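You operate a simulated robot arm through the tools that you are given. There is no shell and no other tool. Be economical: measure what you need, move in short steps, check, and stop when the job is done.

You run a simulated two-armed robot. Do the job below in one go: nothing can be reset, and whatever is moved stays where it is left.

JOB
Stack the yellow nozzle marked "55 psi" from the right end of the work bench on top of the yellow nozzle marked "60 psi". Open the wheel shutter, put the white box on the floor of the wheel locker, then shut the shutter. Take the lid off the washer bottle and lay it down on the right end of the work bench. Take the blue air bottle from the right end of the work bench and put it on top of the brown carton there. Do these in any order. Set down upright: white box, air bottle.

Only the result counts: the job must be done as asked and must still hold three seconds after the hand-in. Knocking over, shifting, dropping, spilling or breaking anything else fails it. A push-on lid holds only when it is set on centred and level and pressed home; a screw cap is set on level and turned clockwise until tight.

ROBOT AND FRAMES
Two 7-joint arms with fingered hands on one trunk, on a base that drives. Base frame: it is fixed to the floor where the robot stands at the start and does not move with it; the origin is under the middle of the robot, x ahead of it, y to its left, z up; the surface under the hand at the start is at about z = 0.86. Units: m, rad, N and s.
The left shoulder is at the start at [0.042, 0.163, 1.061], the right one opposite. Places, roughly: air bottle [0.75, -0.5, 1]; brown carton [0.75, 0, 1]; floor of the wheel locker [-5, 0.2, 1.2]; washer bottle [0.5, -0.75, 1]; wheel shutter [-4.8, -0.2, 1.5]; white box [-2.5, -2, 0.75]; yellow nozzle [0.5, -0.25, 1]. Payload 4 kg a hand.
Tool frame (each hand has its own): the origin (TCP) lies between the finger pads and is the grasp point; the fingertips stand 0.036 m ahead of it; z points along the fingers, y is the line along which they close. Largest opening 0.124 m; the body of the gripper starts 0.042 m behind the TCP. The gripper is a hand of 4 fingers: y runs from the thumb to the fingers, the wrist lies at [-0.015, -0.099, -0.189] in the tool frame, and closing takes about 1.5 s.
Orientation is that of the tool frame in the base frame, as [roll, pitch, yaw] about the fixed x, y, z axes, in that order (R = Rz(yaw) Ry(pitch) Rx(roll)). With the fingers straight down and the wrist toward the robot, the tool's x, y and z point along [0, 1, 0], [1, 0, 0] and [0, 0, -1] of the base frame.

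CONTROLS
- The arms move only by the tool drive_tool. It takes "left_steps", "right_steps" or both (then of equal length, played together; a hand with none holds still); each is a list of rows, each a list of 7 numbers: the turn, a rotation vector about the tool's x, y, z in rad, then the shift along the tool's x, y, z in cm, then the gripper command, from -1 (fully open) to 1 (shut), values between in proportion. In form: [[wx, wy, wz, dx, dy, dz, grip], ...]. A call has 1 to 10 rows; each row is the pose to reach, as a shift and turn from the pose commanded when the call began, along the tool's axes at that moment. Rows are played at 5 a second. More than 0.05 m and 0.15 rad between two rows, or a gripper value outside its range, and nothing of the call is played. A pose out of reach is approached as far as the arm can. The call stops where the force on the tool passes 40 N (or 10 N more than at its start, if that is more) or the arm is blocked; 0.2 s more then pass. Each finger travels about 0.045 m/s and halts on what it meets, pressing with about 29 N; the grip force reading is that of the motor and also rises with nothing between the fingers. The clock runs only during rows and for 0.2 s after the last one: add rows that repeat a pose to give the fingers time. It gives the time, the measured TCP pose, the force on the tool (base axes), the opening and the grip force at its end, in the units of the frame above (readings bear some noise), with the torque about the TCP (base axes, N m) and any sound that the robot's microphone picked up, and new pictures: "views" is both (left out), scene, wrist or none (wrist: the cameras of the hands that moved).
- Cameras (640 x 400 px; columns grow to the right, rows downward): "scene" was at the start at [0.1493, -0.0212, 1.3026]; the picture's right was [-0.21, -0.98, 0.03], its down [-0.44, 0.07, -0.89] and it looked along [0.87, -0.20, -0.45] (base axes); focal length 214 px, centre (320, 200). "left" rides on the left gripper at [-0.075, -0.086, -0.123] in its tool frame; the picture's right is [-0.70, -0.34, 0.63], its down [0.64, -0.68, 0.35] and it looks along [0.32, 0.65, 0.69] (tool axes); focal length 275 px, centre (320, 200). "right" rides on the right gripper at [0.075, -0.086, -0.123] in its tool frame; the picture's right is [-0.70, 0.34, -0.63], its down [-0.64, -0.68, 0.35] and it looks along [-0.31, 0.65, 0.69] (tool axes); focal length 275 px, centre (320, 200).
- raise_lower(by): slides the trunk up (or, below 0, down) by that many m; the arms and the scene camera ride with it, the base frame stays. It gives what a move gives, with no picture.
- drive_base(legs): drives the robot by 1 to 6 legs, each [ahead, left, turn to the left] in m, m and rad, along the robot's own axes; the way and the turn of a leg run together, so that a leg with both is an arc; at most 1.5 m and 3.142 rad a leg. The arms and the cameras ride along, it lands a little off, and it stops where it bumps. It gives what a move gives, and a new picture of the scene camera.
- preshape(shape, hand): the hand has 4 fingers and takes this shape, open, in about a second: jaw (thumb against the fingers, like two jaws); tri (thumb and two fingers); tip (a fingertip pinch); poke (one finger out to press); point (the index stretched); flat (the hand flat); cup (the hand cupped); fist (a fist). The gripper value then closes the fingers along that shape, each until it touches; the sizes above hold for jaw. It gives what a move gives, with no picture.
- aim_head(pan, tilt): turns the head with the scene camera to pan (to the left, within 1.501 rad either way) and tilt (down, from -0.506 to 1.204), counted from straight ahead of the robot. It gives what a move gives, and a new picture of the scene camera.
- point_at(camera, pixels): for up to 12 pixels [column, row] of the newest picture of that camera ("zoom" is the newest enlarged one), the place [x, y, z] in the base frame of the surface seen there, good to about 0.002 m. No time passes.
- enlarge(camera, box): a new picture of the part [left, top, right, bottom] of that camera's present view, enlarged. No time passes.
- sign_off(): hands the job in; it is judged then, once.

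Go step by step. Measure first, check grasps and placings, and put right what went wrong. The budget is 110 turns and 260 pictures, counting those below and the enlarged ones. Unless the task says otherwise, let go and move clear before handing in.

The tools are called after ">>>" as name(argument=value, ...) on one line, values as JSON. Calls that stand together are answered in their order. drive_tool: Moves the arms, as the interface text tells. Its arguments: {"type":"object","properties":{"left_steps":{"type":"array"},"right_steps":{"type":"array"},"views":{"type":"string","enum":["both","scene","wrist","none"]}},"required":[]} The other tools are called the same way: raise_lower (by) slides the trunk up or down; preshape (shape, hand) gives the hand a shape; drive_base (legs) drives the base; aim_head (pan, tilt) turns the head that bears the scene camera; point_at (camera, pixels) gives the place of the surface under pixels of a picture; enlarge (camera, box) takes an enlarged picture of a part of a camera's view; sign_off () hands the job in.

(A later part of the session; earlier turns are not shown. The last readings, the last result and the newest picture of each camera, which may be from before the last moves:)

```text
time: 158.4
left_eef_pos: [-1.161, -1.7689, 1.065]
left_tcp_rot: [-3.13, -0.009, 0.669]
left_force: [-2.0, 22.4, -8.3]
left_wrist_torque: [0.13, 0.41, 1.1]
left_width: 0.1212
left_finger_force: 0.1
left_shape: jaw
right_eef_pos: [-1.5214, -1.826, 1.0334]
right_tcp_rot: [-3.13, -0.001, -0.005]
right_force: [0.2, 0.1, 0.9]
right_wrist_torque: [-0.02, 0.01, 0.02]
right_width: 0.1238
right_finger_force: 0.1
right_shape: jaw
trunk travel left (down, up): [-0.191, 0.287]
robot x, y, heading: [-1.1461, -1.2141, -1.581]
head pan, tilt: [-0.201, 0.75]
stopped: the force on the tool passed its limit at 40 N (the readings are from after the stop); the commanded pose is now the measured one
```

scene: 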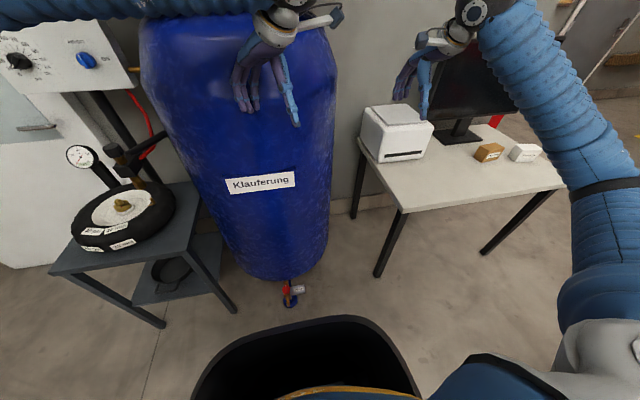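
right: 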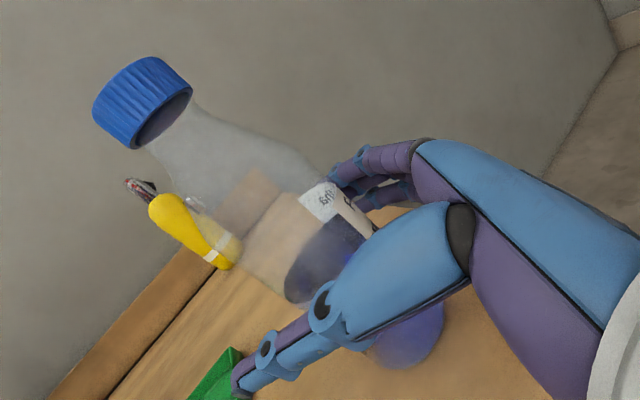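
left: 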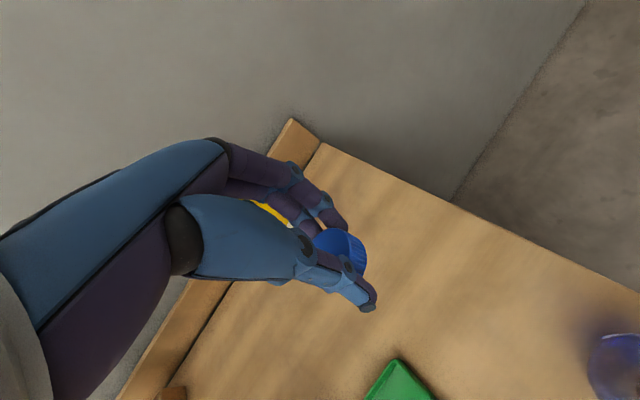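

My left hand touched the heavy blue tank, which hasn't moved. I'll back off, pull the left hand in, then continue.

>>> drive_base(legs=[[-0.1, 0, 0]])

>>> drive_tool(left_steps=[[0, 0, 0, 1, -2, -3, -1], [0, 0, 0, 2, -4, -6, -1], [0, 0, 0, 3, -6, -9, -1], [0, 0, 0, 4, -8, -12, -1], [0, 0, 0, 5, -9, -16, -1], [0, 0, 0, 5, -9, -20, -1]], right_steps=[[0, 0, 0, 0, 0, -3, -1], [0, 0, 0, 0, 0, -6, -1], [0, 0, 0, 0, 0, -9, -1], [0, 0, 0, 0, 0, -10, -1], [0, 0, 0, 0, 0, -10, -1], [0, 0, 0, 0, 0, -10, -1]], views="scene")

```text
time: 159.6
left_eef_pos: [-1.1577, -1.6688, 1.0688]
left_tcp_rot: [-3.133, -0.004, 0.671]
left_force: [-0.3, 0.2, 0.2]
left_wrist_torque: [-0.04, 0.06, -0.01]
left_width: 0.1238
left_finger_force: 0.1
left_shape: jaw
right_eef_pos: [-1.52, -1.7249, 1.0363]
right_tcp_rot: [-3.13, -0.001, -0.004]
right_force: [0.2, 0.9, 0.0]
right_wrist_torque: [-0.03, -0.04, -0.04]
right_width: 0.1234
right_finger_force: 0.1
right_shape: jaw
trunk travel left (down, up): [-0.191, 0.287]
robot x, y, heading: [-1.1458, -1.1125, -1.575]
head pan, tilt: [-0.201, 0.75]
```

scene: 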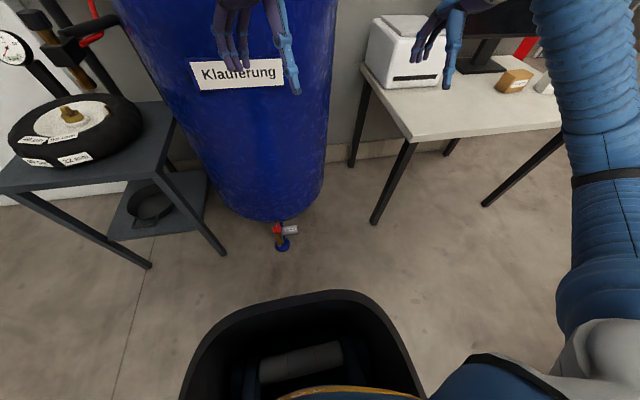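

```text
time: 160.9
left_eef_pos: [-1.1766, -1.568, 1.2723]
left_tcp_rot: [-3.134, -0.005, 0.67]
left_force: [-0.2, -0.3, 0.4]
left_wrist_torque: [-0.01, 0.02, -0.01]
left_width: 0.1237
left_finger_force: 0.1
left_shape: jaw
right_eef_pos: [-1.5199, -1.7282, 1.1369]
right_tcp_rot: [-3.13, -0.001, -0.004]
right_force: [-0.2, 0.4, 0.0]
right_wrist_torque: [0.01, 0.02, -0.03]
right_width: 0.1241
right_finger_force: 0.0
right_shape: jaw
trunk travel left (down, up): [-0.191, 0.287]
robot x, y, heading: [-1.1426, -1.11, -1.572]
head pan, tilt: [-0.201, 0.75]
```

scene: 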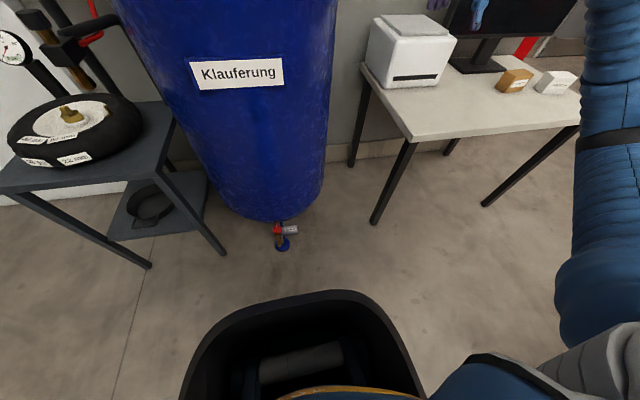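

>>> drive_base(legs=[[0, -0.45, 0], [0.13, 0, 0], [0, -0.65, 0]])

>>> aim_head(pan=-0.2, tilt=0.6)

>>> enlarge(camera="scene", box=[260, 120, 440, 260])

```text
time: 167.8
left_eef_pos: [-2.2953, -1.6914, 1.2721]
left_tcp_rot: [-3.133, -0.005, 0.668]
left_force: [-0.3, 0.0, 0.1]
left_wrist_torque: [-0.01, 0.01, 0.0]
left_width: 0.1239
left_finger_force: 0.1
left_shape: jaw
right_eef_pos: [-2.6392, -1.8502, 1.1355]
right_tcp_rot: [-3.13, 0.0, -0.005]
right_force: [-0.3, 0.7, -0.1]
right_wrist_torque: [0.03, -0.01, 0.0]
right_width: 0.1237
right_finger_force: 0.1
right_shape: jaw
trunk travel left (down, up): [-0.191, 0.287]
robot x, y, heading: [-2.2625, -1.2316, -1.578]
head pan, tilt: [-0.201, 0.75]
```

scene: 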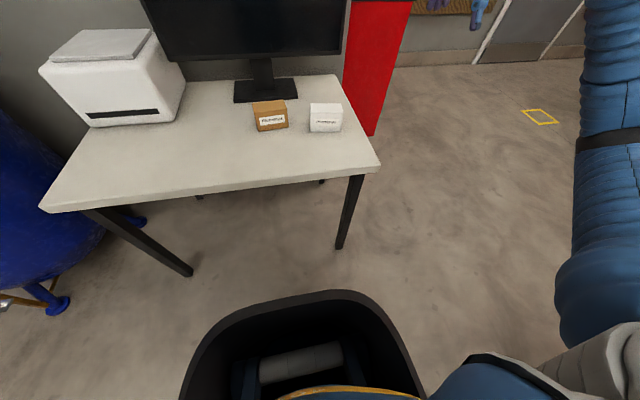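

```text
time: 168.5
left_eef_pos: [-2.2953, -1.6915, 1.2704]
left_tcp_rot: [-3.131, -0.005, 0.669]
left_force: [-0.1, 0.5, 0.3]
left_wrist_torque: [0.0, 0.02, 0.0]
left_width: 0.1238
left_finger_force: 0.0
left_shape: jaw
right_eef_pos: [-2.6374, -1.8504, 1.1357]
right_tcp_rot: [-3.128, 0.0, -0.005]
right_force: [-0.1, 0.6, 0.1]
right_wrist_torque: [0.03, -0.01, 0.0]
right_width: 0.1237
right_finger_force: 0.0
right_shape: jaw
trunk travel left (down, up): [-0.191, 0.287]
robot x, y, heading: [-2.2636, -1.2393, -1.574]
head pan, tilt: [-0.201, 0.6]
```

scene: 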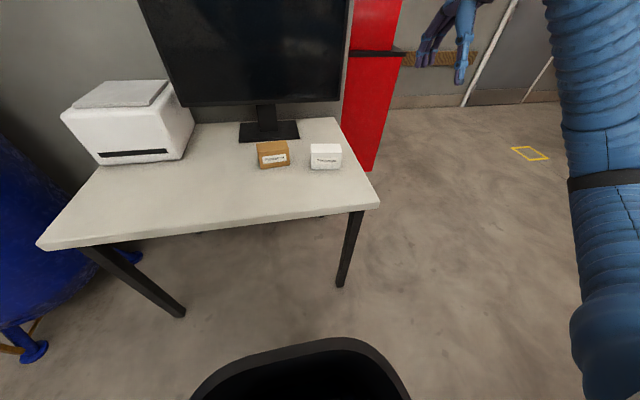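

```text
2.86 times, centred on (350, 190) of scene
```

zoom: 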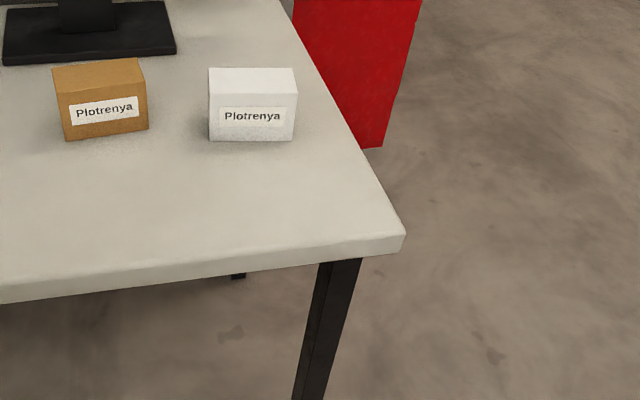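

>>> point_at(camera="zoom", pixels=[[212, 90], [296, 91], [294, 70], [211, 70], [252, 80], [215, 137], [290, 137], [252, 115], [142, 65], [148, 125], [400, 240], [300, 180]])

```text
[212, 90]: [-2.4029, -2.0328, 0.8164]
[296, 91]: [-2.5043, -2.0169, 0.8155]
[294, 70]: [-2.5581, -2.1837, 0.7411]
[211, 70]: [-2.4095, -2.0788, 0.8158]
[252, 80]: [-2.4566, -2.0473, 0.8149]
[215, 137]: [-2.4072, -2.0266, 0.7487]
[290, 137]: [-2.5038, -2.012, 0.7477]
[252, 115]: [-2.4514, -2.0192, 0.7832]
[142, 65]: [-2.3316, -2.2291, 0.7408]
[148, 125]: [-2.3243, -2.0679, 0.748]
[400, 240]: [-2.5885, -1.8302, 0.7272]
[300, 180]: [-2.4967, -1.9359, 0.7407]
```

The box measures about 0.105 × 0.055 × 0.075, centred at (-2.458, -2.053) and turned about 0.16 rad. I'll bring the right hand above it and lower the trunk a little.

>>> drive_tool(right_steps=[[0, 0, 0.02, 3, 3.4, 0, -1], [0, 0, 0.05, 6, 6.8, 0, -1], [0, 0, 0.08, 9, 10.2, 0, -1], [0, 0, 0.11, 12, 13.6, 0, -1], [0, 0, 0.14, 15, 17, 0, -1], [0, 0, 0.16, 17.9, 20.3, 0, -1], [0, 0, 0.16, 17.9, 20.3, 4, -1], [0, 0, 0.16, 17.9, 20.3, 8, -1]], views="none")

>>> raise_lower(by=-0.12)

>>> aim_head(pan=-0.25, tilt=0.45)

>>> enlarge(camera="right", box=[120, 150, 440, 400])

```text
time: 170.3
left_eef_pos: [-2.2942, -1.6938, 1.2698]
left_tcp_rot: [-3.131, -0.005, 0.668]
left_force: [0.6, 0.3, 0.2]
left_wrist_torque: [0.0, -0.02, -0.03]
left_width: 0.1238
left_finger_force: 0.0
left_shape: jaw
right_eef_pos: [-2.4566, -2.0543, 1.0513]
right_tcp_rot: [-3.13, 0.001, -0.164]
right_force: [0.2, -0.5, 0.1]
right_wrist_torque: [-0.03, -0.01, 0.02]
right_width: 0.1241
right_finger_force: 0.1
right_shape: jaw
trunk travel left (down, up): [-0.191, 0.287]
robot x, y, heading: [-2.2606, -1.2333, -1.573]
head pan, tilt: [-0.201, 0.6]
```

```text
time: 171.8
left_eef_pos: [-2.2943, -1.6905, 1.1532]
left_tcp_rot: [-3.132, -0.004, 0.669]
left_force: [0.6, 0.3, 1.2]
left_wrist_torque: [-0.02, -0.01, 0.03]
left_width: 0.1235
left_finger_force: 0.0
left_shape: jaw
right_eef_pos: [-2.4607, -2.0535, 0.9357]
right_tcp_rot: [-3.134, 0.001, -0.167]
right_force: [-0.6, 0.0, 1.0]
right_wrist_torque: [0.0, -0.01, 0.02]
right_width: 0.1241
right_finger_force: 0.0
right_shape: jaw
trunk travel left (down, up): [-0.071, 0.407]
robot x, y, heading: [-2.2615, -1.2382, -1.581]
head pan, tilt: [-0.201, 0.6]
```

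```text
time: 172.5
left_eef_pos: [-2.2949, -1.6911, 1.1503]
left_tcp_rot: [-3.131, -0.004, 0.667]
left_force: [0.5, -0.2, 0.1]
left_wrist_torque: [0.0, -0.02, 0.03]
left_width: 0.1238
left_finger_force: 0.0
left_shape: jaw
right_eef_pos: [-2.4604, -2.0538, 0.9333]
right_tcp_rot: [-3.131, 0.001, -0.165]
right_force: [-0.1, -1.3, 0.5]
right_wrist_torque: [-0.02, 0.02, -0.02]
right_width: 0.1238
right_finger_force: 0.1
right_shape: jaw
trunk travel left (down, up): [-0.071, 0.407]
robot x, y, heading: [-2.2622, -1.2335, -1.573]
head pan, tilt: [-0.25, 0.45]
```

scene: 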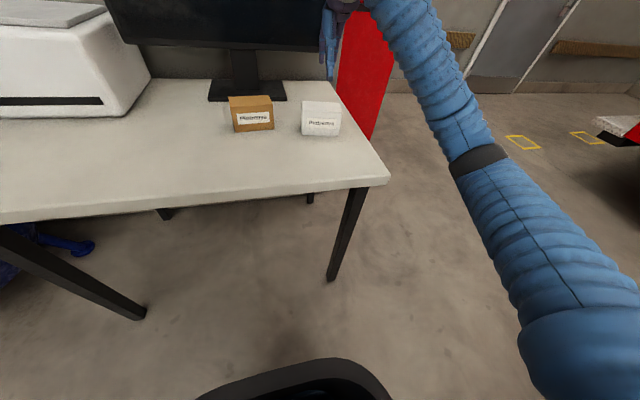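

```text
1.60 times, centred on (280, 275) of right
```

zoom: 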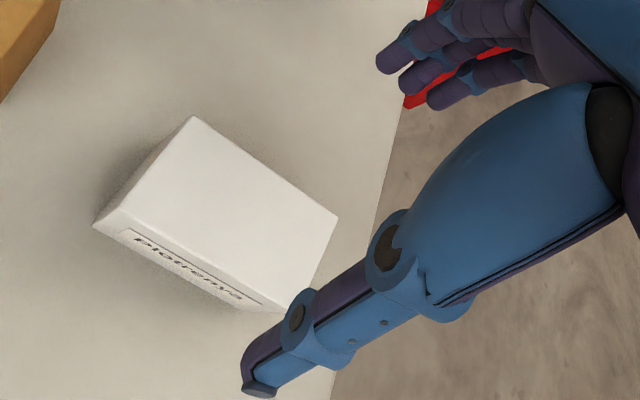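

>>> point_at(camera="zoom", pixels=[[197, 122], [330, 215], [125, 222], [265, 300], [230, 210], [290, 320], [265, 388]])

```text
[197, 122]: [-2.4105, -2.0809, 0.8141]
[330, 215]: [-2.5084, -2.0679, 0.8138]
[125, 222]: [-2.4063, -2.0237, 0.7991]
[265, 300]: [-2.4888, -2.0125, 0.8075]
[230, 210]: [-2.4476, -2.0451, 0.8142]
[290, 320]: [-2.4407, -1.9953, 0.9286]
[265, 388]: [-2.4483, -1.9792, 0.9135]
```

The box centre is (-2.456, -2.0485). I'll make a small correction, then descend to z = 0.795 and close.

>>> drive_tool(right_steps=[[0, 0, 0, 0.3, -0.5, 4, -1], [0, 0, 0, 0.3, -0.5, 8, -1], [0, 0, 0, 0.3, -0.5, 12, -1], [0, 0, 0, 0.3, -0.5, 13.8, -1], [0, 0, 0, 0.3, -0.5, 13.8, 0], [0, 0, 0, 0.3, -0.5, 13.8, 1], [0, 0, 0, 0.3, -0.5, 13.8, 1], [0, 0, 0, 0.3, -0.5, 13.8, 1], [0, 0, 0, 0.3, -0.5, 13.8, 1], [0, 0, 0, 0.3, -0.5, 13.8, 1]], views="both")

>>> drive_tool(right_steps=[[0, 0, 0, 0, 0, -1, 1], [0, 0, 0, 0, 0, -4, 1], [0, 0, 0, 0, 0, -8, 1], [0, 0, 0, 0, 0, -12, 1], [0, 0, 0, 0, 0, -15, 1]], views="both")

```text
time: 174.7
left_eef_pos: [-2.2949, -1.692, 1.1503]
left_tcp_rot: [-3.133, -0.004, 0.67]
left_force: [-0.1, 0.5, 0.3]
left_wrist_torque: [-0.01, 0.0, -0.04]
left_width: 0.124
left_finger_force: 0.1
left_shape: jaw
right_eef_pos: [-2.4548, -2.0496, 0.7972]
right_tcp_rot: [-3.132, 0.001, -0.167]
right_force: [0.5, -1.7, 8.2]
right_wrist_torque: [-0.46, 0.06, 0.11]
right_width: 0.0816
right_finger_force: 29.1
right_shape: jaw
trunk travel left (down, up): [-0.071, 0.407]
robot x, y, heading: [-2.2629, -1.2345, -1.575]
head pan, tilt: [-0.25, 0.45]
```

scene: 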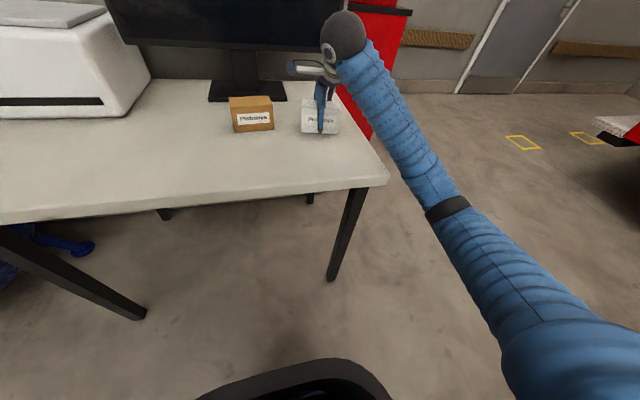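
right: 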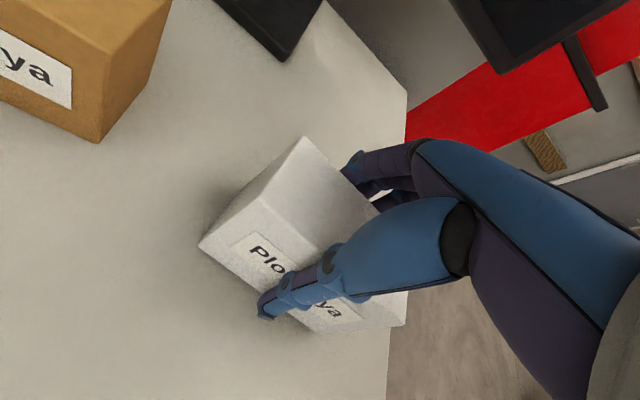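

```text
time: 175.9
left_eef_pos: [-2.2945, -1.691, 1.1513]
left_tcp_rot: [-3.131, -0.005, 0.669]
left_force: [-0.2, -0.3, 0.0]
left_wrist_torque: [0.01, 0.01, 0.01]
left_width: 0.1239
left_finger_force: 0.1
left_shape: jaw
right_eef_pos: [-2.4571, -2.0526, 0.9457]
right_tcp_rot: [-3.129, 0.002, -0.166]
right_force: [0.6, 0.8, -1.9]
right_wrist_torque: [0.02, 0.0, -0.02]
right_width: 0.0811
right_finger_force: 29.0
right_shape: jaw
trunk travel left (down, up): [-0.071, 0.407]
robot x, y, heading: [-2.2627, -1.2353, -1.571]
head pan, tilt: [-0.25, 0.45]
```

scene: 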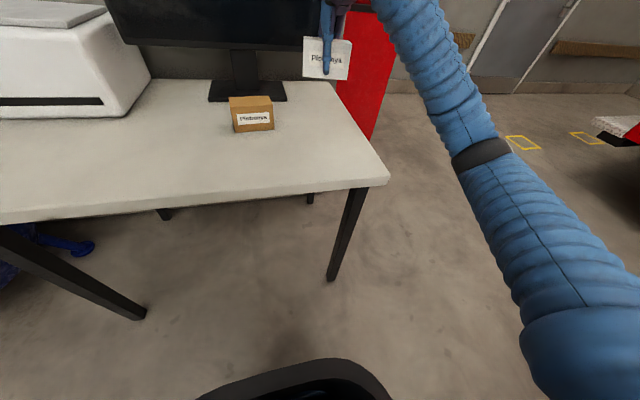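
right: 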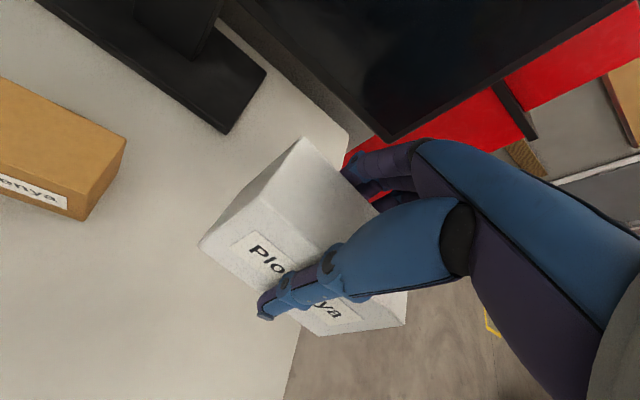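

The box is lifted (about 2 N). I'll pull both hands in, raise the trunk, drive around the hand-truck pole, and face the truck.

>>> drive_tool(left_steps=[[0, 0, 0, 2.6, 2, 0, -1], [0, 0, 0, 5.2, 4, 0, -1], [0, 0, 0, 7.8, 6, 0, -1], [0, 0, 0, 10.4, 8, 0, -1], [0, 0, 0, 13, 10, 0, -1], [0, 0, 0, 15.6, 12, 0, -1]], right_steps=[[0, 0, 0, 0, -3, -1, 1], [0, 0, 0, 0, -7, -2, 1], [0, 0, 0, 0, -11, -2, 1], [0, 0, 0, 0, -15, -2, 1], [0, 0, 0, 0, -19, -2, 1], [0, 0, 0, 0, -23, -2, 1]], views="none")

>>> raise_lower(by=0.35)

>>> drive_base(legs=[[0.25, 0, 0], [0, -1.5, 0], [0, 0, -1.571], [0, -0.7, 0]])

>>> aim_head(pan=-0.5, tilt=0.15)

```text
time: 177.3
left_eef_pos: [-2.1006, -1.7005, 1.1304]
left_tcp_rot: [-3.127, 0.001, 0.664]
left_force: [-0.1, -0.2, -0.4]
left_wrist_torque: [-0.01, 0.06, -0.03]
left_width: 0.1236
left_finger_force: 0.1
left_shape: jaw
left hand out of reach, approached as far as the arm can: row 4, 5, 6
right_eef_pos: [-2.4183, -1.8242, 0.9683]
right_tcp_rot: [-3.131, 0.004, -0.164]
right_force: [-0.3, -0.2, -1.5]
right_wrist_torque: [0.01, 0.01, -0.04]
right_width: 0.081
right_finger_force: 28.6
right_shape: jaw
trunk travel left (down, up): [-0.071, 0.407]
robot x, y, heading: [-2.2593, -1.2361, -1.576]
head pan, tilt: [-0.25, 0.45]
```

```text
time: 180.8
left_eef_pos: [-2.1059, -1.7036, 1.4822]
left_tcp_rot: [-3.132, -0.005, 0.668]
left_force: [0.6, -0.4, 0.5]
left_wrist_torque: [-0.02, -0.03, -0.04]
left_width: 0.1237
left_finger_force: 0.0
left_shape: jaw
right_eef_pos: [-2.419, -1.8237, 1.3175]
right_tcp_rot: [-3.129, 0.002, -0.167]
right_force: [-0.2, 0.8, -1.5]
right_wrist_torque: [0.02, 0.02, -0.01]
right_width: 0.0807
right_finger_force: 29.3
right_shape: jaw
trunk travel left (down, up): [-0.421, 0.057]
robot x, y, heading: [-2.2632, -1.2319, -1.575]
head pan, tilt: [-0.25, 0.45]
```

```text
time: 195.1
left_eef_pos: [-4.2146, -1.291, 1.4823]
left_tcp_rot: [-3.131, -0.004, -1.06]
left_force: [-0.4, 0.5, -0.4]
left_wrist_torque: [-0.03, 0.03, 0.01]
left_width: 0.1237
left_finger_force: 0.1
left_shape: jaw
right_eef_pos: [-4.2845, -0.9636, 1.3175]
right_tcp_rot: [-3.128, -0.001, -1.894]
right_force: [-0.2, 0.0, -1.6]
right_wrist_torque: [-0.02, -0.02, -0.02]
right_width: 0.0801
right_finger_force: 28.7
right_shape: jaw
trunk travel left (down, up): [-0.421, 0.057]
robot x, y, heading: [-3.7268, -1.2097, 2.982]
head pan, tilt: [-0.25, 0.45]
stopped in leg 4: the robot was blocked; the commanded pose is now the measured one
```

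scene: 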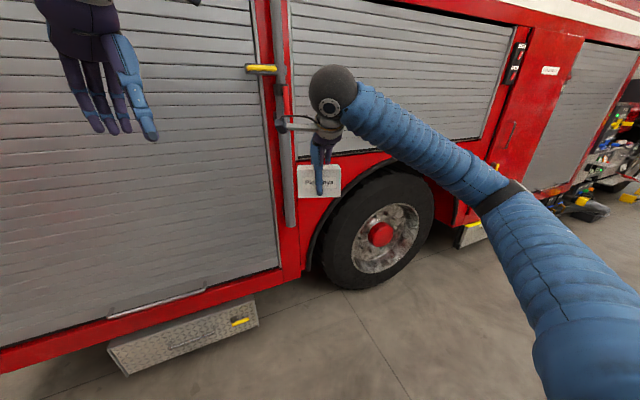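

```text
time: 195.9
left_eef_pos: [-4.216, -1.2933, 1.4818]
left_tcp_rot: [-3.129, -0.002, -1.059]
left_force: [0.5, 0.3, -0.1]
left_wrist_torque: [0.05, -0.01, 0.01]
left_width: 0.1237
left_finger_force: 0.1
left_shape: jaw
right_eef_pos: [-4.2855, -0.9638, 1.3177]
right_tcp_rot: [-3.129, 0.002, -1.893]
right_force: [0.1, 0.3, -2.3]
right_wrist_torque: [0.0, -0.01, -0.03]
right_width: 0.08
right_finger_force: 28.8
right_shape: jaw
trunk travel left (down, up): [-0.421, 0.057]
robot x, y, heading: [-3.7323, -1.2106, 2.973]
head pan, tilt: [-0.499, 0.15]
```

scene: 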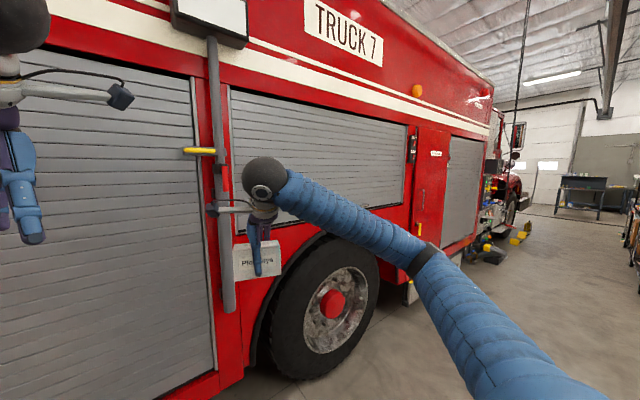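

The strafe was blocked at y of about -1.21. I'll look to the right and measure the hanging pipe at (222,200) and the shutter panel.

>>> point_at(camera="scene", pixels=[[222, 200], [229, 300], [200, 151], [235, 90], [408, 125], [245, 225], [405, 205], [320, 150], [413, 145], [335, 210], [300, 215]])

>>> aim_head(pan=-1.45, tilt=0.7)

>>> point_at(camera="scene", pixels=[[200, 150], [320, 200], [250, 250], [400, 200], [320, 120], [450, 250], [150, 250]])

```text
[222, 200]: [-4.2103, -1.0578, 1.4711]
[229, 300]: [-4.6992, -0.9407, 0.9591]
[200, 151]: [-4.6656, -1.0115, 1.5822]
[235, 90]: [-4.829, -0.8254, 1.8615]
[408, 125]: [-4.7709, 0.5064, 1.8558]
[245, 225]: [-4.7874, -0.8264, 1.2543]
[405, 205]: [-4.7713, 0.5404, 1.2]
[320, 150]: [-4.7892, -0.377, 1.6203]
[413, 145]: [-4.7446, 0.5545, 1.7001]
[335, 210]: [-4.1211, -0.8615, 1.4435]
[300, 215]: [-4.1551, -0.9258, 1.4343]
```

```text
time: 197.1
left_eef_pos: [-4.2155, -1.2925, 1.4817]
left_tcp_rot: [-3.128, -0.004, -1.061]
left_force: [-0.7, -0.4, -0.2]
left_wrist_torque: [0.04, 0.01, -0.06]
left_width: 0.1237
left_finger_force: 0.0
left_shape: jaw
right_eef_pos: [-4.2842, -0.9661, 1.3179]
right_tcp_rot: [-3.13, 0.001, -1.893]
right_force: [-0.7, -0.9, -1.6]
right_wrist_torque: [0.01, -0.02, 0.01]
right_width: 0.08
right_finger_force: 29.3
right_shape: jaw
trunk travel left (down, up): [-0.421, 0.057]
robot x, y, heading: [-3.7243, -1.2115, 2.979]
head pan, tilt: [-1.45, 0.7]
```

scene: 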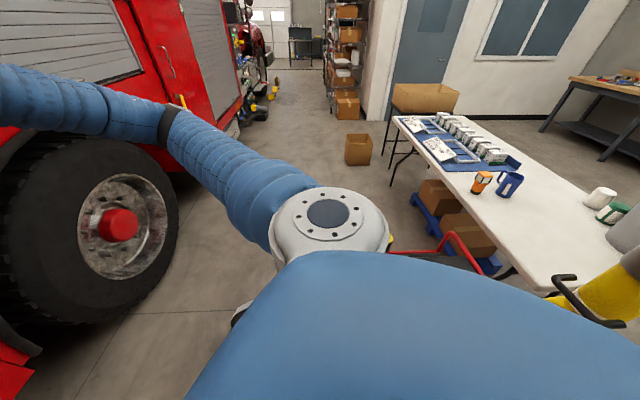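

```text
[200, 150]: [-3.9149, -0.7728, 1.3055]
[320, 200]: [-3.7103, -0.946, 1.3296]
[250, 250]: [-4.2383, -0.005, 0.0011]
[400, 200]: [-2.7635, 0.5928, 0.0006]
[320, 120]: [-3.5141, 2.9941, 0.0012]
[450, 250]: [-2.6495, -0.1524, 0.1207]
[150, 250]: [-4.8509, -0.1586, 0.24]
```

The robot's right side met the red generator frame. I'll step away, turn to face +y, shift toward the truck, drive along it, then turn to face the shutter.

>>> drive_base(legs=[[0, 0.1, 0], [0, 0, -1.41], [0, 0.3, 0], [1.22, 0, 0]])

>>> aim_head(pan=1.4, tilt=0.05)

```text
time: 201.8
left_eef_pos: [-3.906, -0.8418, 1.4827]
left_tcp_rot: [-3.13, -0.004, -2.465]
left_force: [0.1, -0.1, 0.3]
left_wrist_torque: [-0.02, 0.02, -0.03]
left_width: 0.1236
left_finger_force: 0.0
left_shape: jaw
right_eef_pos: [-3.5967, -0.7186, 1.3167]
right_tcp_rot: [-3.13, 0.002, 2.992]
right_force: [0.4, -0.8, -1.5]
right_wrist_torque: [-0.04, -0.01, -0.01]
right_width: 0.0798
right_finger_force: 29.2
right_shape: jaw
trunk travel left (down, up): [-0.421, 0.057]
robot x, y, heading: [-3.7438, -1.3109, 1.576]
head pan, tilt: [-1.45, 0.7]
stopped in leg 2: the robot was blocked; the commanded pose is now the measured one
```

scene: 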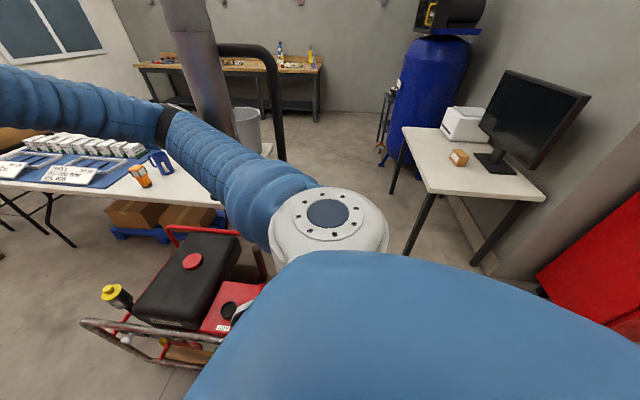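

```text
time: 204.3
left_eef_pos: [-3.906, -0.8408, 1.482]
left_tcp_rot: [-3.129, -0.003, -2.466]
left_force: [-0.9, -0.3, -0.5]
left_wrist_torque: [0.0, 0.01, -0.01]
left_width: 0.1238
left_finger_force: 0.0
left_shape: jaw
right_eef_pos: [-3.5963, -0.7209, 1.3178]
right_tcp_rot: [-3.128, 0.004, 2.989]
right_force: [-0.7, 0.9, -2.2]
right_wrist_torque: [-0.03, 0.0, 0.0]
right_width: 0.08
right_finger_force: 29.8
right_shape: jaw
trunk travel left (down, up): [-0.421, 0.057]
robot x, y, heading: [-3.7419, -1.3111, 1.57]
head pan, tilt: [1.4, 0.051]
```

scene: 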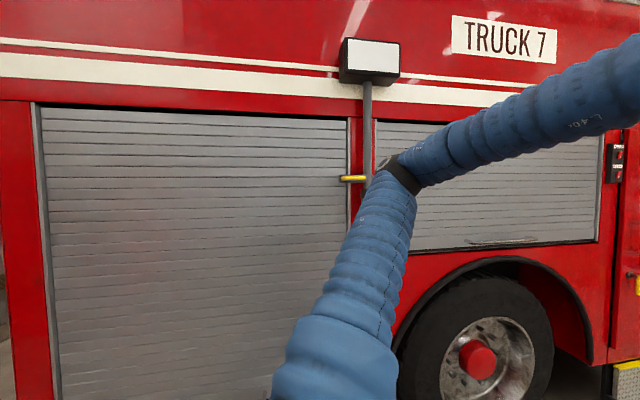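

The wheel shutter has a horizontal handle bar at (505,243) at its bottom. I'll measure it, then continue: strafe left and drive along the truck.

>>> enlarge(camera="scene", box=[440, 180, 640, 280])

>>> point_at(camera="zoom", pixels=[[95, 197], [190, 196], [285, 195], [190, 180], [190, 210], [500, 185], [510, 50], [575, 45], [20, 210]])

>>> drive_base(legs=[[0, 0.33, 0], [1.2, 0, 0]])

```text
3.20 times, centred on (540, 230) of scene
```

zoom: 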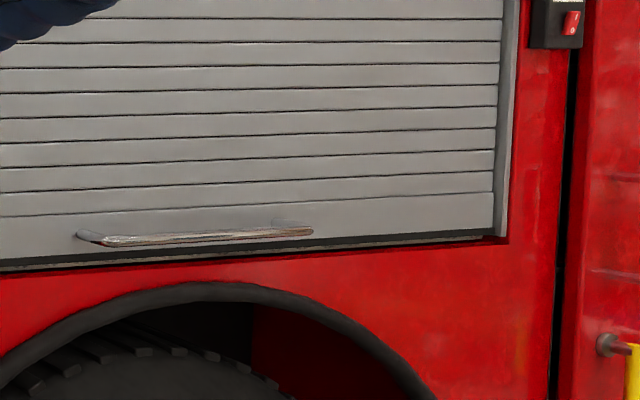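

```text
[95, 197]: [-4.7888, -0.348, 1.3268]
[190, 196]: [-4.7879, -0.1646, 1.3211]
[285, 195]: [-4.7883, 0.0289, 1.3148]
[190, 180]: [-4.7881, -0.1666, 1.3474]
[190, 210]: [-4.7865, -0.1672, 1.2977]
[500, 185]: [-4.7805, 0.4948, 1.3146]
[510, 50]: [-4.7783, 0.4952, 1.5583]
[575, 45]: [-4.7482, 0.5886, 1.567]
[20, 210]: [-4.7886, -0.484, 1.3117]
```

```text
time: 206.4
left_eef_pos: [-4.1925, -0.8472, 1.4852]
left_tcp_rot: [3.138, -0.018, -2.479]
left_force: [0.2, -0.1, 0.0]
left_wrist_torque: [0.05, 0.01, 0.01]
left_width: 0.1237
left_finger_force: 0.0
left_shape: jaw
right_eef_pos: [-3.8925, -0.7257, 1.3176]
right_tcp_rot: [-3.133, -0.009, 2.983]
right_force: [0.0, 0.2, -1.8]
right_wrist_torque: [-0.01, 0.01, -0.03]
right_width: 0.0799
right_finger_force: 28.6
right_shape: jaw
trunk travel left (down, up): [-0.421, 0.057]
robot x, y, heading: [-4.0596, -1.3104, 1.57]
head pan, tilt: [1.4, 0.051]
stopped in leg 1: the robot was blocked; the commanded pose is now the measured one
```

scene: 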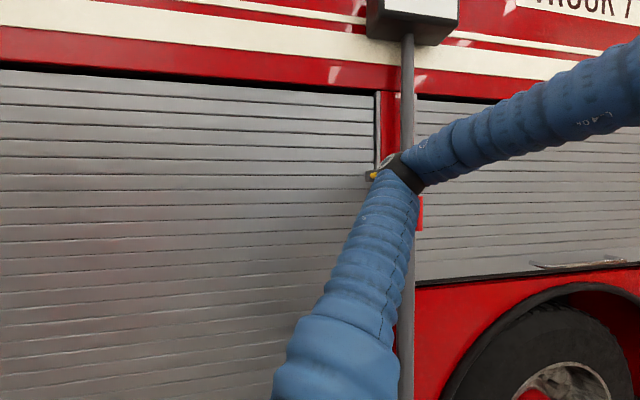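

I've reached x = -4.06, with the left elbow close to the truck's light mast. I'll ease 0.1 m away, drive forward 1.2 m, and turn left to face the shutter.

>>> drive_base(legs=[[0, -0.1, 0], [1.25, 0, 0]])

>>> drive_base(legs=[[0, 0, 1.571]])

>>> aim_head(pan=0.0, tilt=0.3)

>>> point_at(camera="scene", pixels=[[320, 200], [200, 200], [440, 200], [320, 260]])

```text
time: 207.1
left_eef_pos: [-4.1926, -0.8487, 1.4856]
left_tcp_rot: [3.135, -0.018, -2.483]
left_force: [0.3, 0.3, 0.6]
left_wrist_torque: [0.01, 0.01, 0.02]
left_width: 0.1239
left_finger_force: 0.0
left_shape: jaw
right_eef_pos: [-3.893, -0.726, 1.3185]
right_tcp_rot: [-3.13, -0.006, 2.984]
right_force: [1.0, 1.1, -1.5]
right_wrist_torque: [-0.03, 0.02, 0.02]
right_width: 0.0797
right_finger_force: 28.2
right_shape: jaw
trunk travel left (down, up): [-0.421, 0.057]
robot x, y, heading: [-4.0554, -1.3148, 1.566]
head pan, tilt: [1.4, 0.051]
stopped in leg 1: the robot was blocked; the commanded pose is now the measured one
```

scene: 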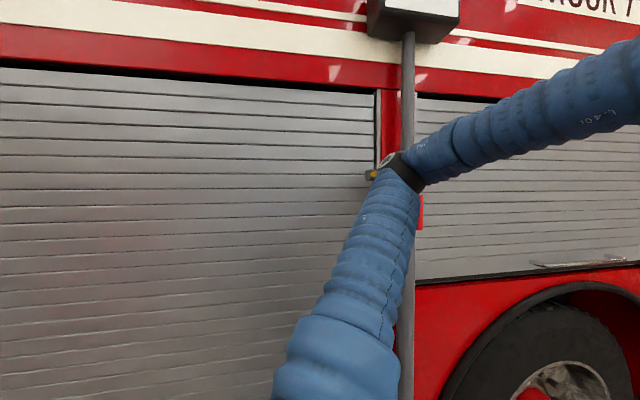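

```text
time: 207.9
left_eef_pos: [-4.1929, -0.8469, 1.4822]
left_tcp_rot: [3.135, -0.025, -2.484]
left_force: [0.2, 0.1, 0.2]
left_wrist_torque: [0.02, 0.03, 0.0]
left_width: 0.1236
left_finger_force: 0.1
left_shape: jaw
right_eef_pos: [-3.8979, -0.7226, 1.3177]
right_tcp_rot: [-3.13, -0.003, 2.989]
right_force: [0.3, -0.2, -2.1]
right_wrist_torque: [0.0, 0.01, -0.01]
right_width: 0.0799
right_finger_force: 29.3
right_shape: jaw
trunk travel left (down, up): [-0.421, 0.057]
robot x, y, heading: [-4.0539, -1.3118, 1.571]
head pan, tilt: [1.4, 0.051]
stopped in leg 1: the robot was blocked; the commanded pose is now the measured one
```

scene: 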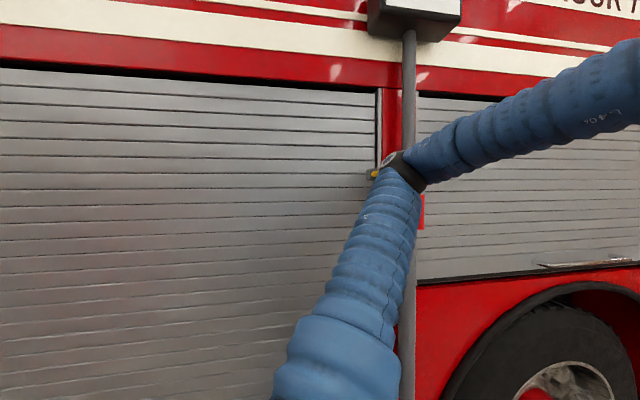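

```text
time: 209.4
left_eef_pos: [-4.1928, -0.8444, 1.4825]
left_tcp_rot: [3.137, -0.023, -2.48]
left_force: [-0.3, 1.3, -0.9]
left_wrist_torque: [0.0, 0.01, 0.0]
left_width: 0.1238
left_finger_force: 0.0
left_shape: jaw
right_eef_pos: [-3.8961, -0.7211, 1.3154]
right_tcp_rot: [-3.127, -0.006, 2.99]
right_force: [-0.4, 0.1, -1.7]
right_wrist_torque: [0.0, 0.0, 0.03]
right_width: 0.0799
right_finger_force: 29.4
right_shape: jaw
trunk travel left (down, up): [-0.421, 0.057]
robot x, y, heading: [-4.0521, -1.3126, 1.568]
head pan, tilt: [0.0, 0.3]
```

scene: 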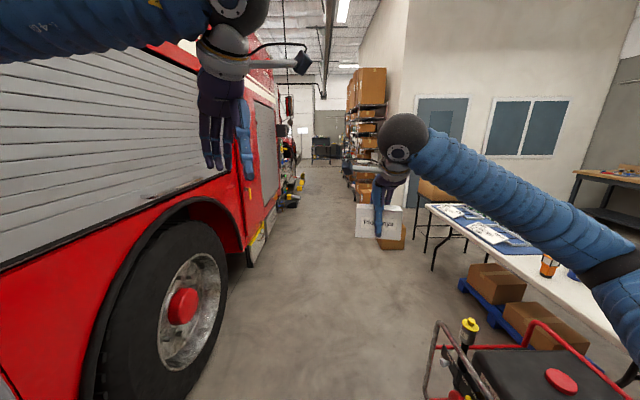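

```text
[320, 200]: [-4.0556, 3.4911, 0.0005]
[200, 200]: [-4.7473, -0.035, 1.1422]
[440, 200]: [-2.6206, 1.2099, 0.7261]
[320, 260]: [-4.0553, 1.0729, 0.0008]
```

Any drive is flagged blocked, so the left elbow must be touching the mast. I'll stretch the left hand forward and inward to pull the elbow off, then drive.

>>> drive_tool(left_steps=[[0, 0, 0, -2.6, 1.8, 0, -1], [0, 0, 0, -5.2, 3.6, 0, -1], [0, 0, 0, -8, 5.4, 0, -1], [0, 0, 0, -11, 7.2, 0, -1], [0, 0, 0, -14, 9, 0, -1], [0, 0, 0, -16, 10.5, 0, -1]], views="none")

>>> drive_base(legs=[[0, -0.08, 0], [1.25, 0, 0]])

```text
time: 210.8
left_eef_pos: [-4.1405, -0.6615, 1.4793]
left_tcp_rot: [-3.14, -0.017, -2.479]
left_force: [0.0, -0.3, -0.3]
left_wrist_torque: [0.02, 0.01, -0.02]
left_width: 0.1238
left_finger_force: 0.0
left_shape: jaw
right_eef_pos: [-3.9051, -0.7189, 1.316]
right_tcp_rot: [-3.128, 0.001, 2.989]
right_force: [0.4, -0.1, -1.6]
right_wrist_torque: [-0.05, 0.0, 0.01]
right_width: 0.0797
right_finger_force: 28.7
right_shape: jaw
trunk travel left (down, up): [-0.421, 0.057]
robot x, y, heading: [-4.0542, -1.3074, 1.573]
head pan, tilt: [0.0, 0.3]
```

```text
time: 217.8
left_eef_pos: [-4.0627, 0.5947, 1.4794]
left_tcp_rot: [-3.141, -0.016, -2.477]
left_force: [-0.7, -1.6, -0.6]
left_wrist_torque: [-0.03, 0.0, 0.0]
left_width: 0.1238
left_finger_force: 0.1
left_shape: jaw
right_eef_pos: [-3.8289, 0.5363, 1.3173]
right_tcp_rot: [-3.13, 0.0, 2.993]
right_force: [-0.1, 0.1, -1.5]
right_wrist_torque: [-0.01, -0.02, 0.03]
right_width: 0.08
right_finger_force: 29.2
right_shape: jaw
trunk travel left (down, up): [-0.421, 0.057]
robot x, y, heading: [-3.9743, -0.0536, 1.576]
head pan, tilt: [0.0, 0.3]
```

scene: 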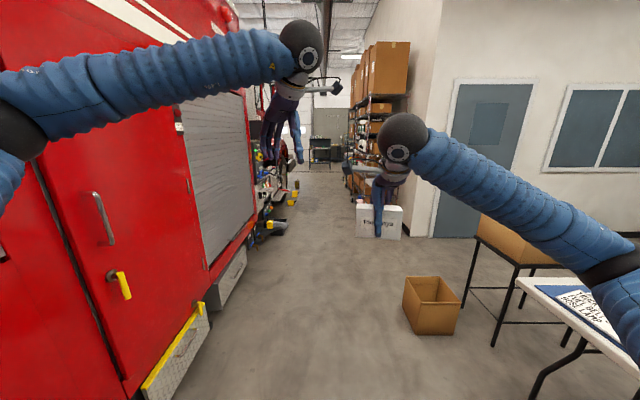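

Freed, and I'm now at (-3.97, -0.05). I'll ease back 0.1 m from the truck, turn to face it, and look at the handle.

>>> drive_base(legs=[[0, -0.12, 0], [0, 0, 1.571]])

>>> aim_head(pan=0.0, tilt=0.2)

>>> enlarge(camera="scene", box=[200, 180, 480, 340])

```text
time: 222.8
left_eef_pos: [-4.5045, -0.1296, 1.4798]
left_tcp_rot: [-3.14, -0.015, -0.926]
left_force: [-0.5, -0.5, 0.1]
left_wrist_torque: [-0.04, 0.0, 0.0]
left_width: 0.1237
left_finger_force: 0.0
left_shape: jaw
right_eef_pos: [-4.4422, 0.1041, 1.3178]
right_tcp_rot: [-3.129, 0.001, -1.738]
right_force: [0.5, -0.1, -1.1]
right_wrist_torque: [0.03, -0.03, 0.03]
right_width: 0.0796
right_finger_force: 29.4
right_shape: jaw
trunk travel left (down, up): [-0.421, 0.057]
robot x, y, heading: [-3.8581, -0.0505, 3.124]
head pan, tilt: [0.0, 0.3]
```

scene: 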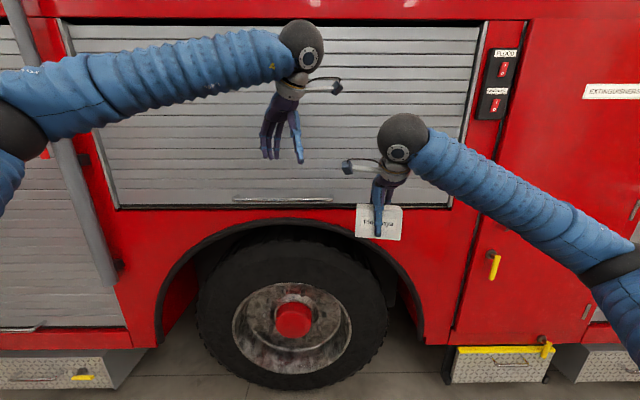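

```text
time: 223.5
left_eef_pos: [-4.5029, -0.1308, 1.4797]
left_tcp_rot: [-3.139, -0.017, -0.926]
left_force: [0.3, 0.4, 0.7]
left_wrist_torque: [0.02, 0.03, 0.0]
left_width: 0.1237
left_finger_force: 0.1
left_shape: jaw
right_eef_pos: [-4.443, 0.1037, 1.3169]
right_tcp_rot: [-3.13, 0.001, -1.74]
right_force: [-0.1, 0.2, -1.7]
right_wrist_torque: [0.01, -0.01, 0.01]
right_width: 0.0796
right_finger_force: 28.8
right_shape: jaw
trunk travel left (down, up): [-0.421, 0.057]
robot x, y, heading: [-3.8573, -0.0517, 3.13]
head pan, tilt: [0.0, 0.201]
```

scene: 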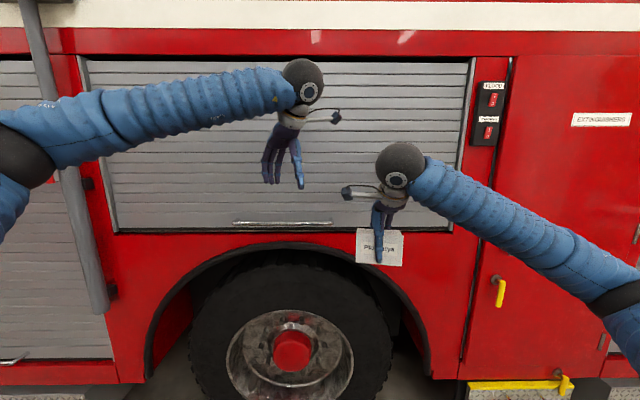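

```text
2.29 times, centred on (340, 260) of scene
```

zoom: 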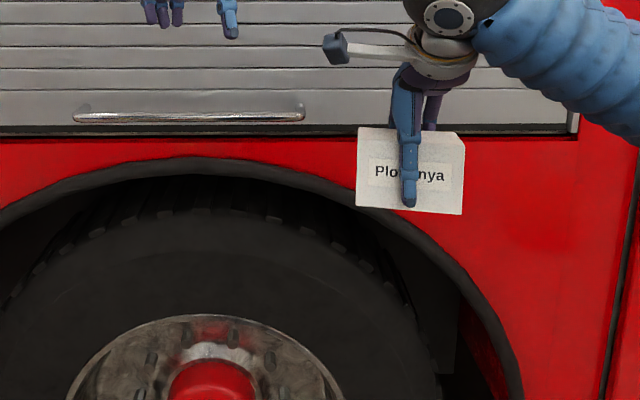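

The handle bar runs from zoom (75,117) to (303,112). I'll measure it, align the left hand to point forward at handle height, and drive a bit closer.

>>> point_at(camera="zoom", pixels=[[80, 118], [130, 117], [190, 116], [250, 115], [298, 113], [190, 105], [190, 129], [410, 160], [200, 133]])

>>> drive_tool(left_steps=[[0, 0, 0.13, 0, 0, 4, -1], [0, 0, 0.26, 0, 0, 8, -1], [0, 0, 0.39, 0, 0, 12, -1], [0, 0, 0.52, 0, 0, 16, -1], [0, 0, 0.656, 0, 0, 20, -1]], views="none")

>>> drive_tool(left_steps=[[-0.14, 0, 0, 0, 0, 0, -1], [-0.28, 0, 0, 0, 0, 0, -1], [-0.42, 0, 0, 0, 0, 0, -1], [-0.56, 0, 0, 0, 0, 0, -1], [-0.7, 0, 0, 0, 0, 0, -1], [-0.84, 0, 0, 0, 0, 0, -1], [-0.98, 0, 0, 0, 0, 0, -1], [-1.12, 0, 0, 0, 0, 0, -1], [-1.26, 0, 0, 0, 0, 0, -1], [-1.4, 0, 0, 0, 0, 0, -1]], views="none")

>>> drive_tool(left_steps=[[-0.1, 0, 0, 0, 0, 0, -1], [-0.17, 0, 0, 0, 0, 0, -1], [-0.17, 0, 0, 0, 0, 0, -1]], views="both")

```text
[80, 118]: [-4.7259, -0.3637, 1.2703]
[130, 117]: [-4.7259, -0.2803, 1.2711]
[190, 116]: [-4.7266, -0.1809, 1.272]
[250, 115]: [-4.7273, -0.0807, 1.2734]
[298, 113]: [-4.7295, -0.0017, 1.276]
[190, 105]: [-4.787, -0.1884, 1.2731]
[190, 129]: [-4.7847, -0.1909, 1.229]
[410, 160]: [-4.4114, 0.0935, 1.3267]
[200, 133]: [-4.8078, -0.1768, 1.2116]
```

```text
time: 224.7
left_eef_pos: [-4.5013, -0.1338, 1.2782]
left_tcp_rot: [-3.132, -0.013, -1.583]
left_force: [0.6, -0.4, 0.4]
left_wrist_torque: [0.02, 0.04, -0.01]
left_width: 0.1241
left_finger_force: 0.0
left_shape: jaw
right_eef_pos: [-4.4423, 0.1034, 1.3171]
right_tcp_rot: [-3.131, 0.003, -1.738]
right_force: [0.1, -0.4, -1.8]
right_wrist_torque: [-0.02, -0.02, -0.01]
right_width: 0.0794
right_finger_force: 29.3
right_shape: jaw
trunk travel left (down, up): [-0.421, 0.057]
robot x, y, heading: [-3.8531, -0.0552, 3.128]
head pan, tilt: [0.0, 0.201]
```

```text
time: 226.9
left_eef_pos: [-4.468, -0.064, 1.3033]
left_tcp_rot: [1.763, -0.005, -1.553]
left_force: [0.5, 0.3, -0.7]
left_wrist_torque: [0.04, 0.03, 0.0]
left_width: 0.1238
left_finger_force: 0.1
left_shape: jaw
left hand out of reach, approached as far as the arm can: row 7, 8, 9, 10
right_eef_pos: [-4.4411, 0.107, 1.3169]
right_tcp_rot: [-3.128, 0.0, -1.74]
right_force: [0.1, 0.3, -2.1]
right_wrist_torque: [-0.06, -0.02, -0.05]
right_width: 0.0794
right_finger_force: 29.5
right_shape: jaw
trunk travel left (down, up): [-0.421, 0.057]
robot x, y, heading: [-3.853, -0.0537, 3.132]
head pan, tilt: [0.0, 0.201]
```

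```text
time: 227.7
left_eef_pos: [-4.4674, -0.0303, 1.3427]
left_tcp_rot: [1.589, -0.011, -1.578]
left_force: [0.4, 0.1, 0.2]
left_wrist_torque: [-0.03, 0.01, 0.0]
left_width: 0.1237
left_finger_force: 0.0
left_shape: jaw
left hand out of reach, approached as far as the arm can: row 1, 2, 3
right_eef_pos: [-4.4422, 0.1028, 1.3175]
right_tcp_rot: [-3.132, 0.0, -1.736]
right_force: [-0.1, 0.6, -1.8]
right_wrist_torque: [0.02, -0.04, -0.03]
right_width: 0.079
right_finger_force: 28.7
right_shape: jaw
trunk travel left (down, up): [-0.421, 0.057]
robot x, y, heading: [-3.8534, -0.0516, 3.134]
head pan, tilt: [0.0, 0.201]
```

scene: 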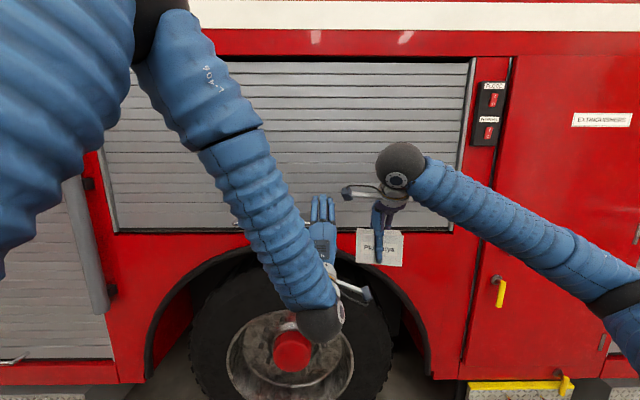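
left: 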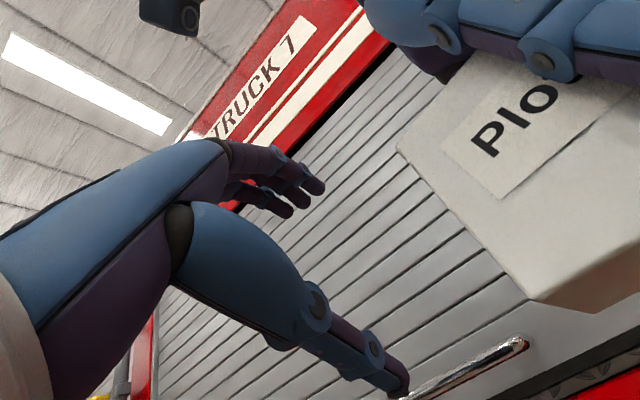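

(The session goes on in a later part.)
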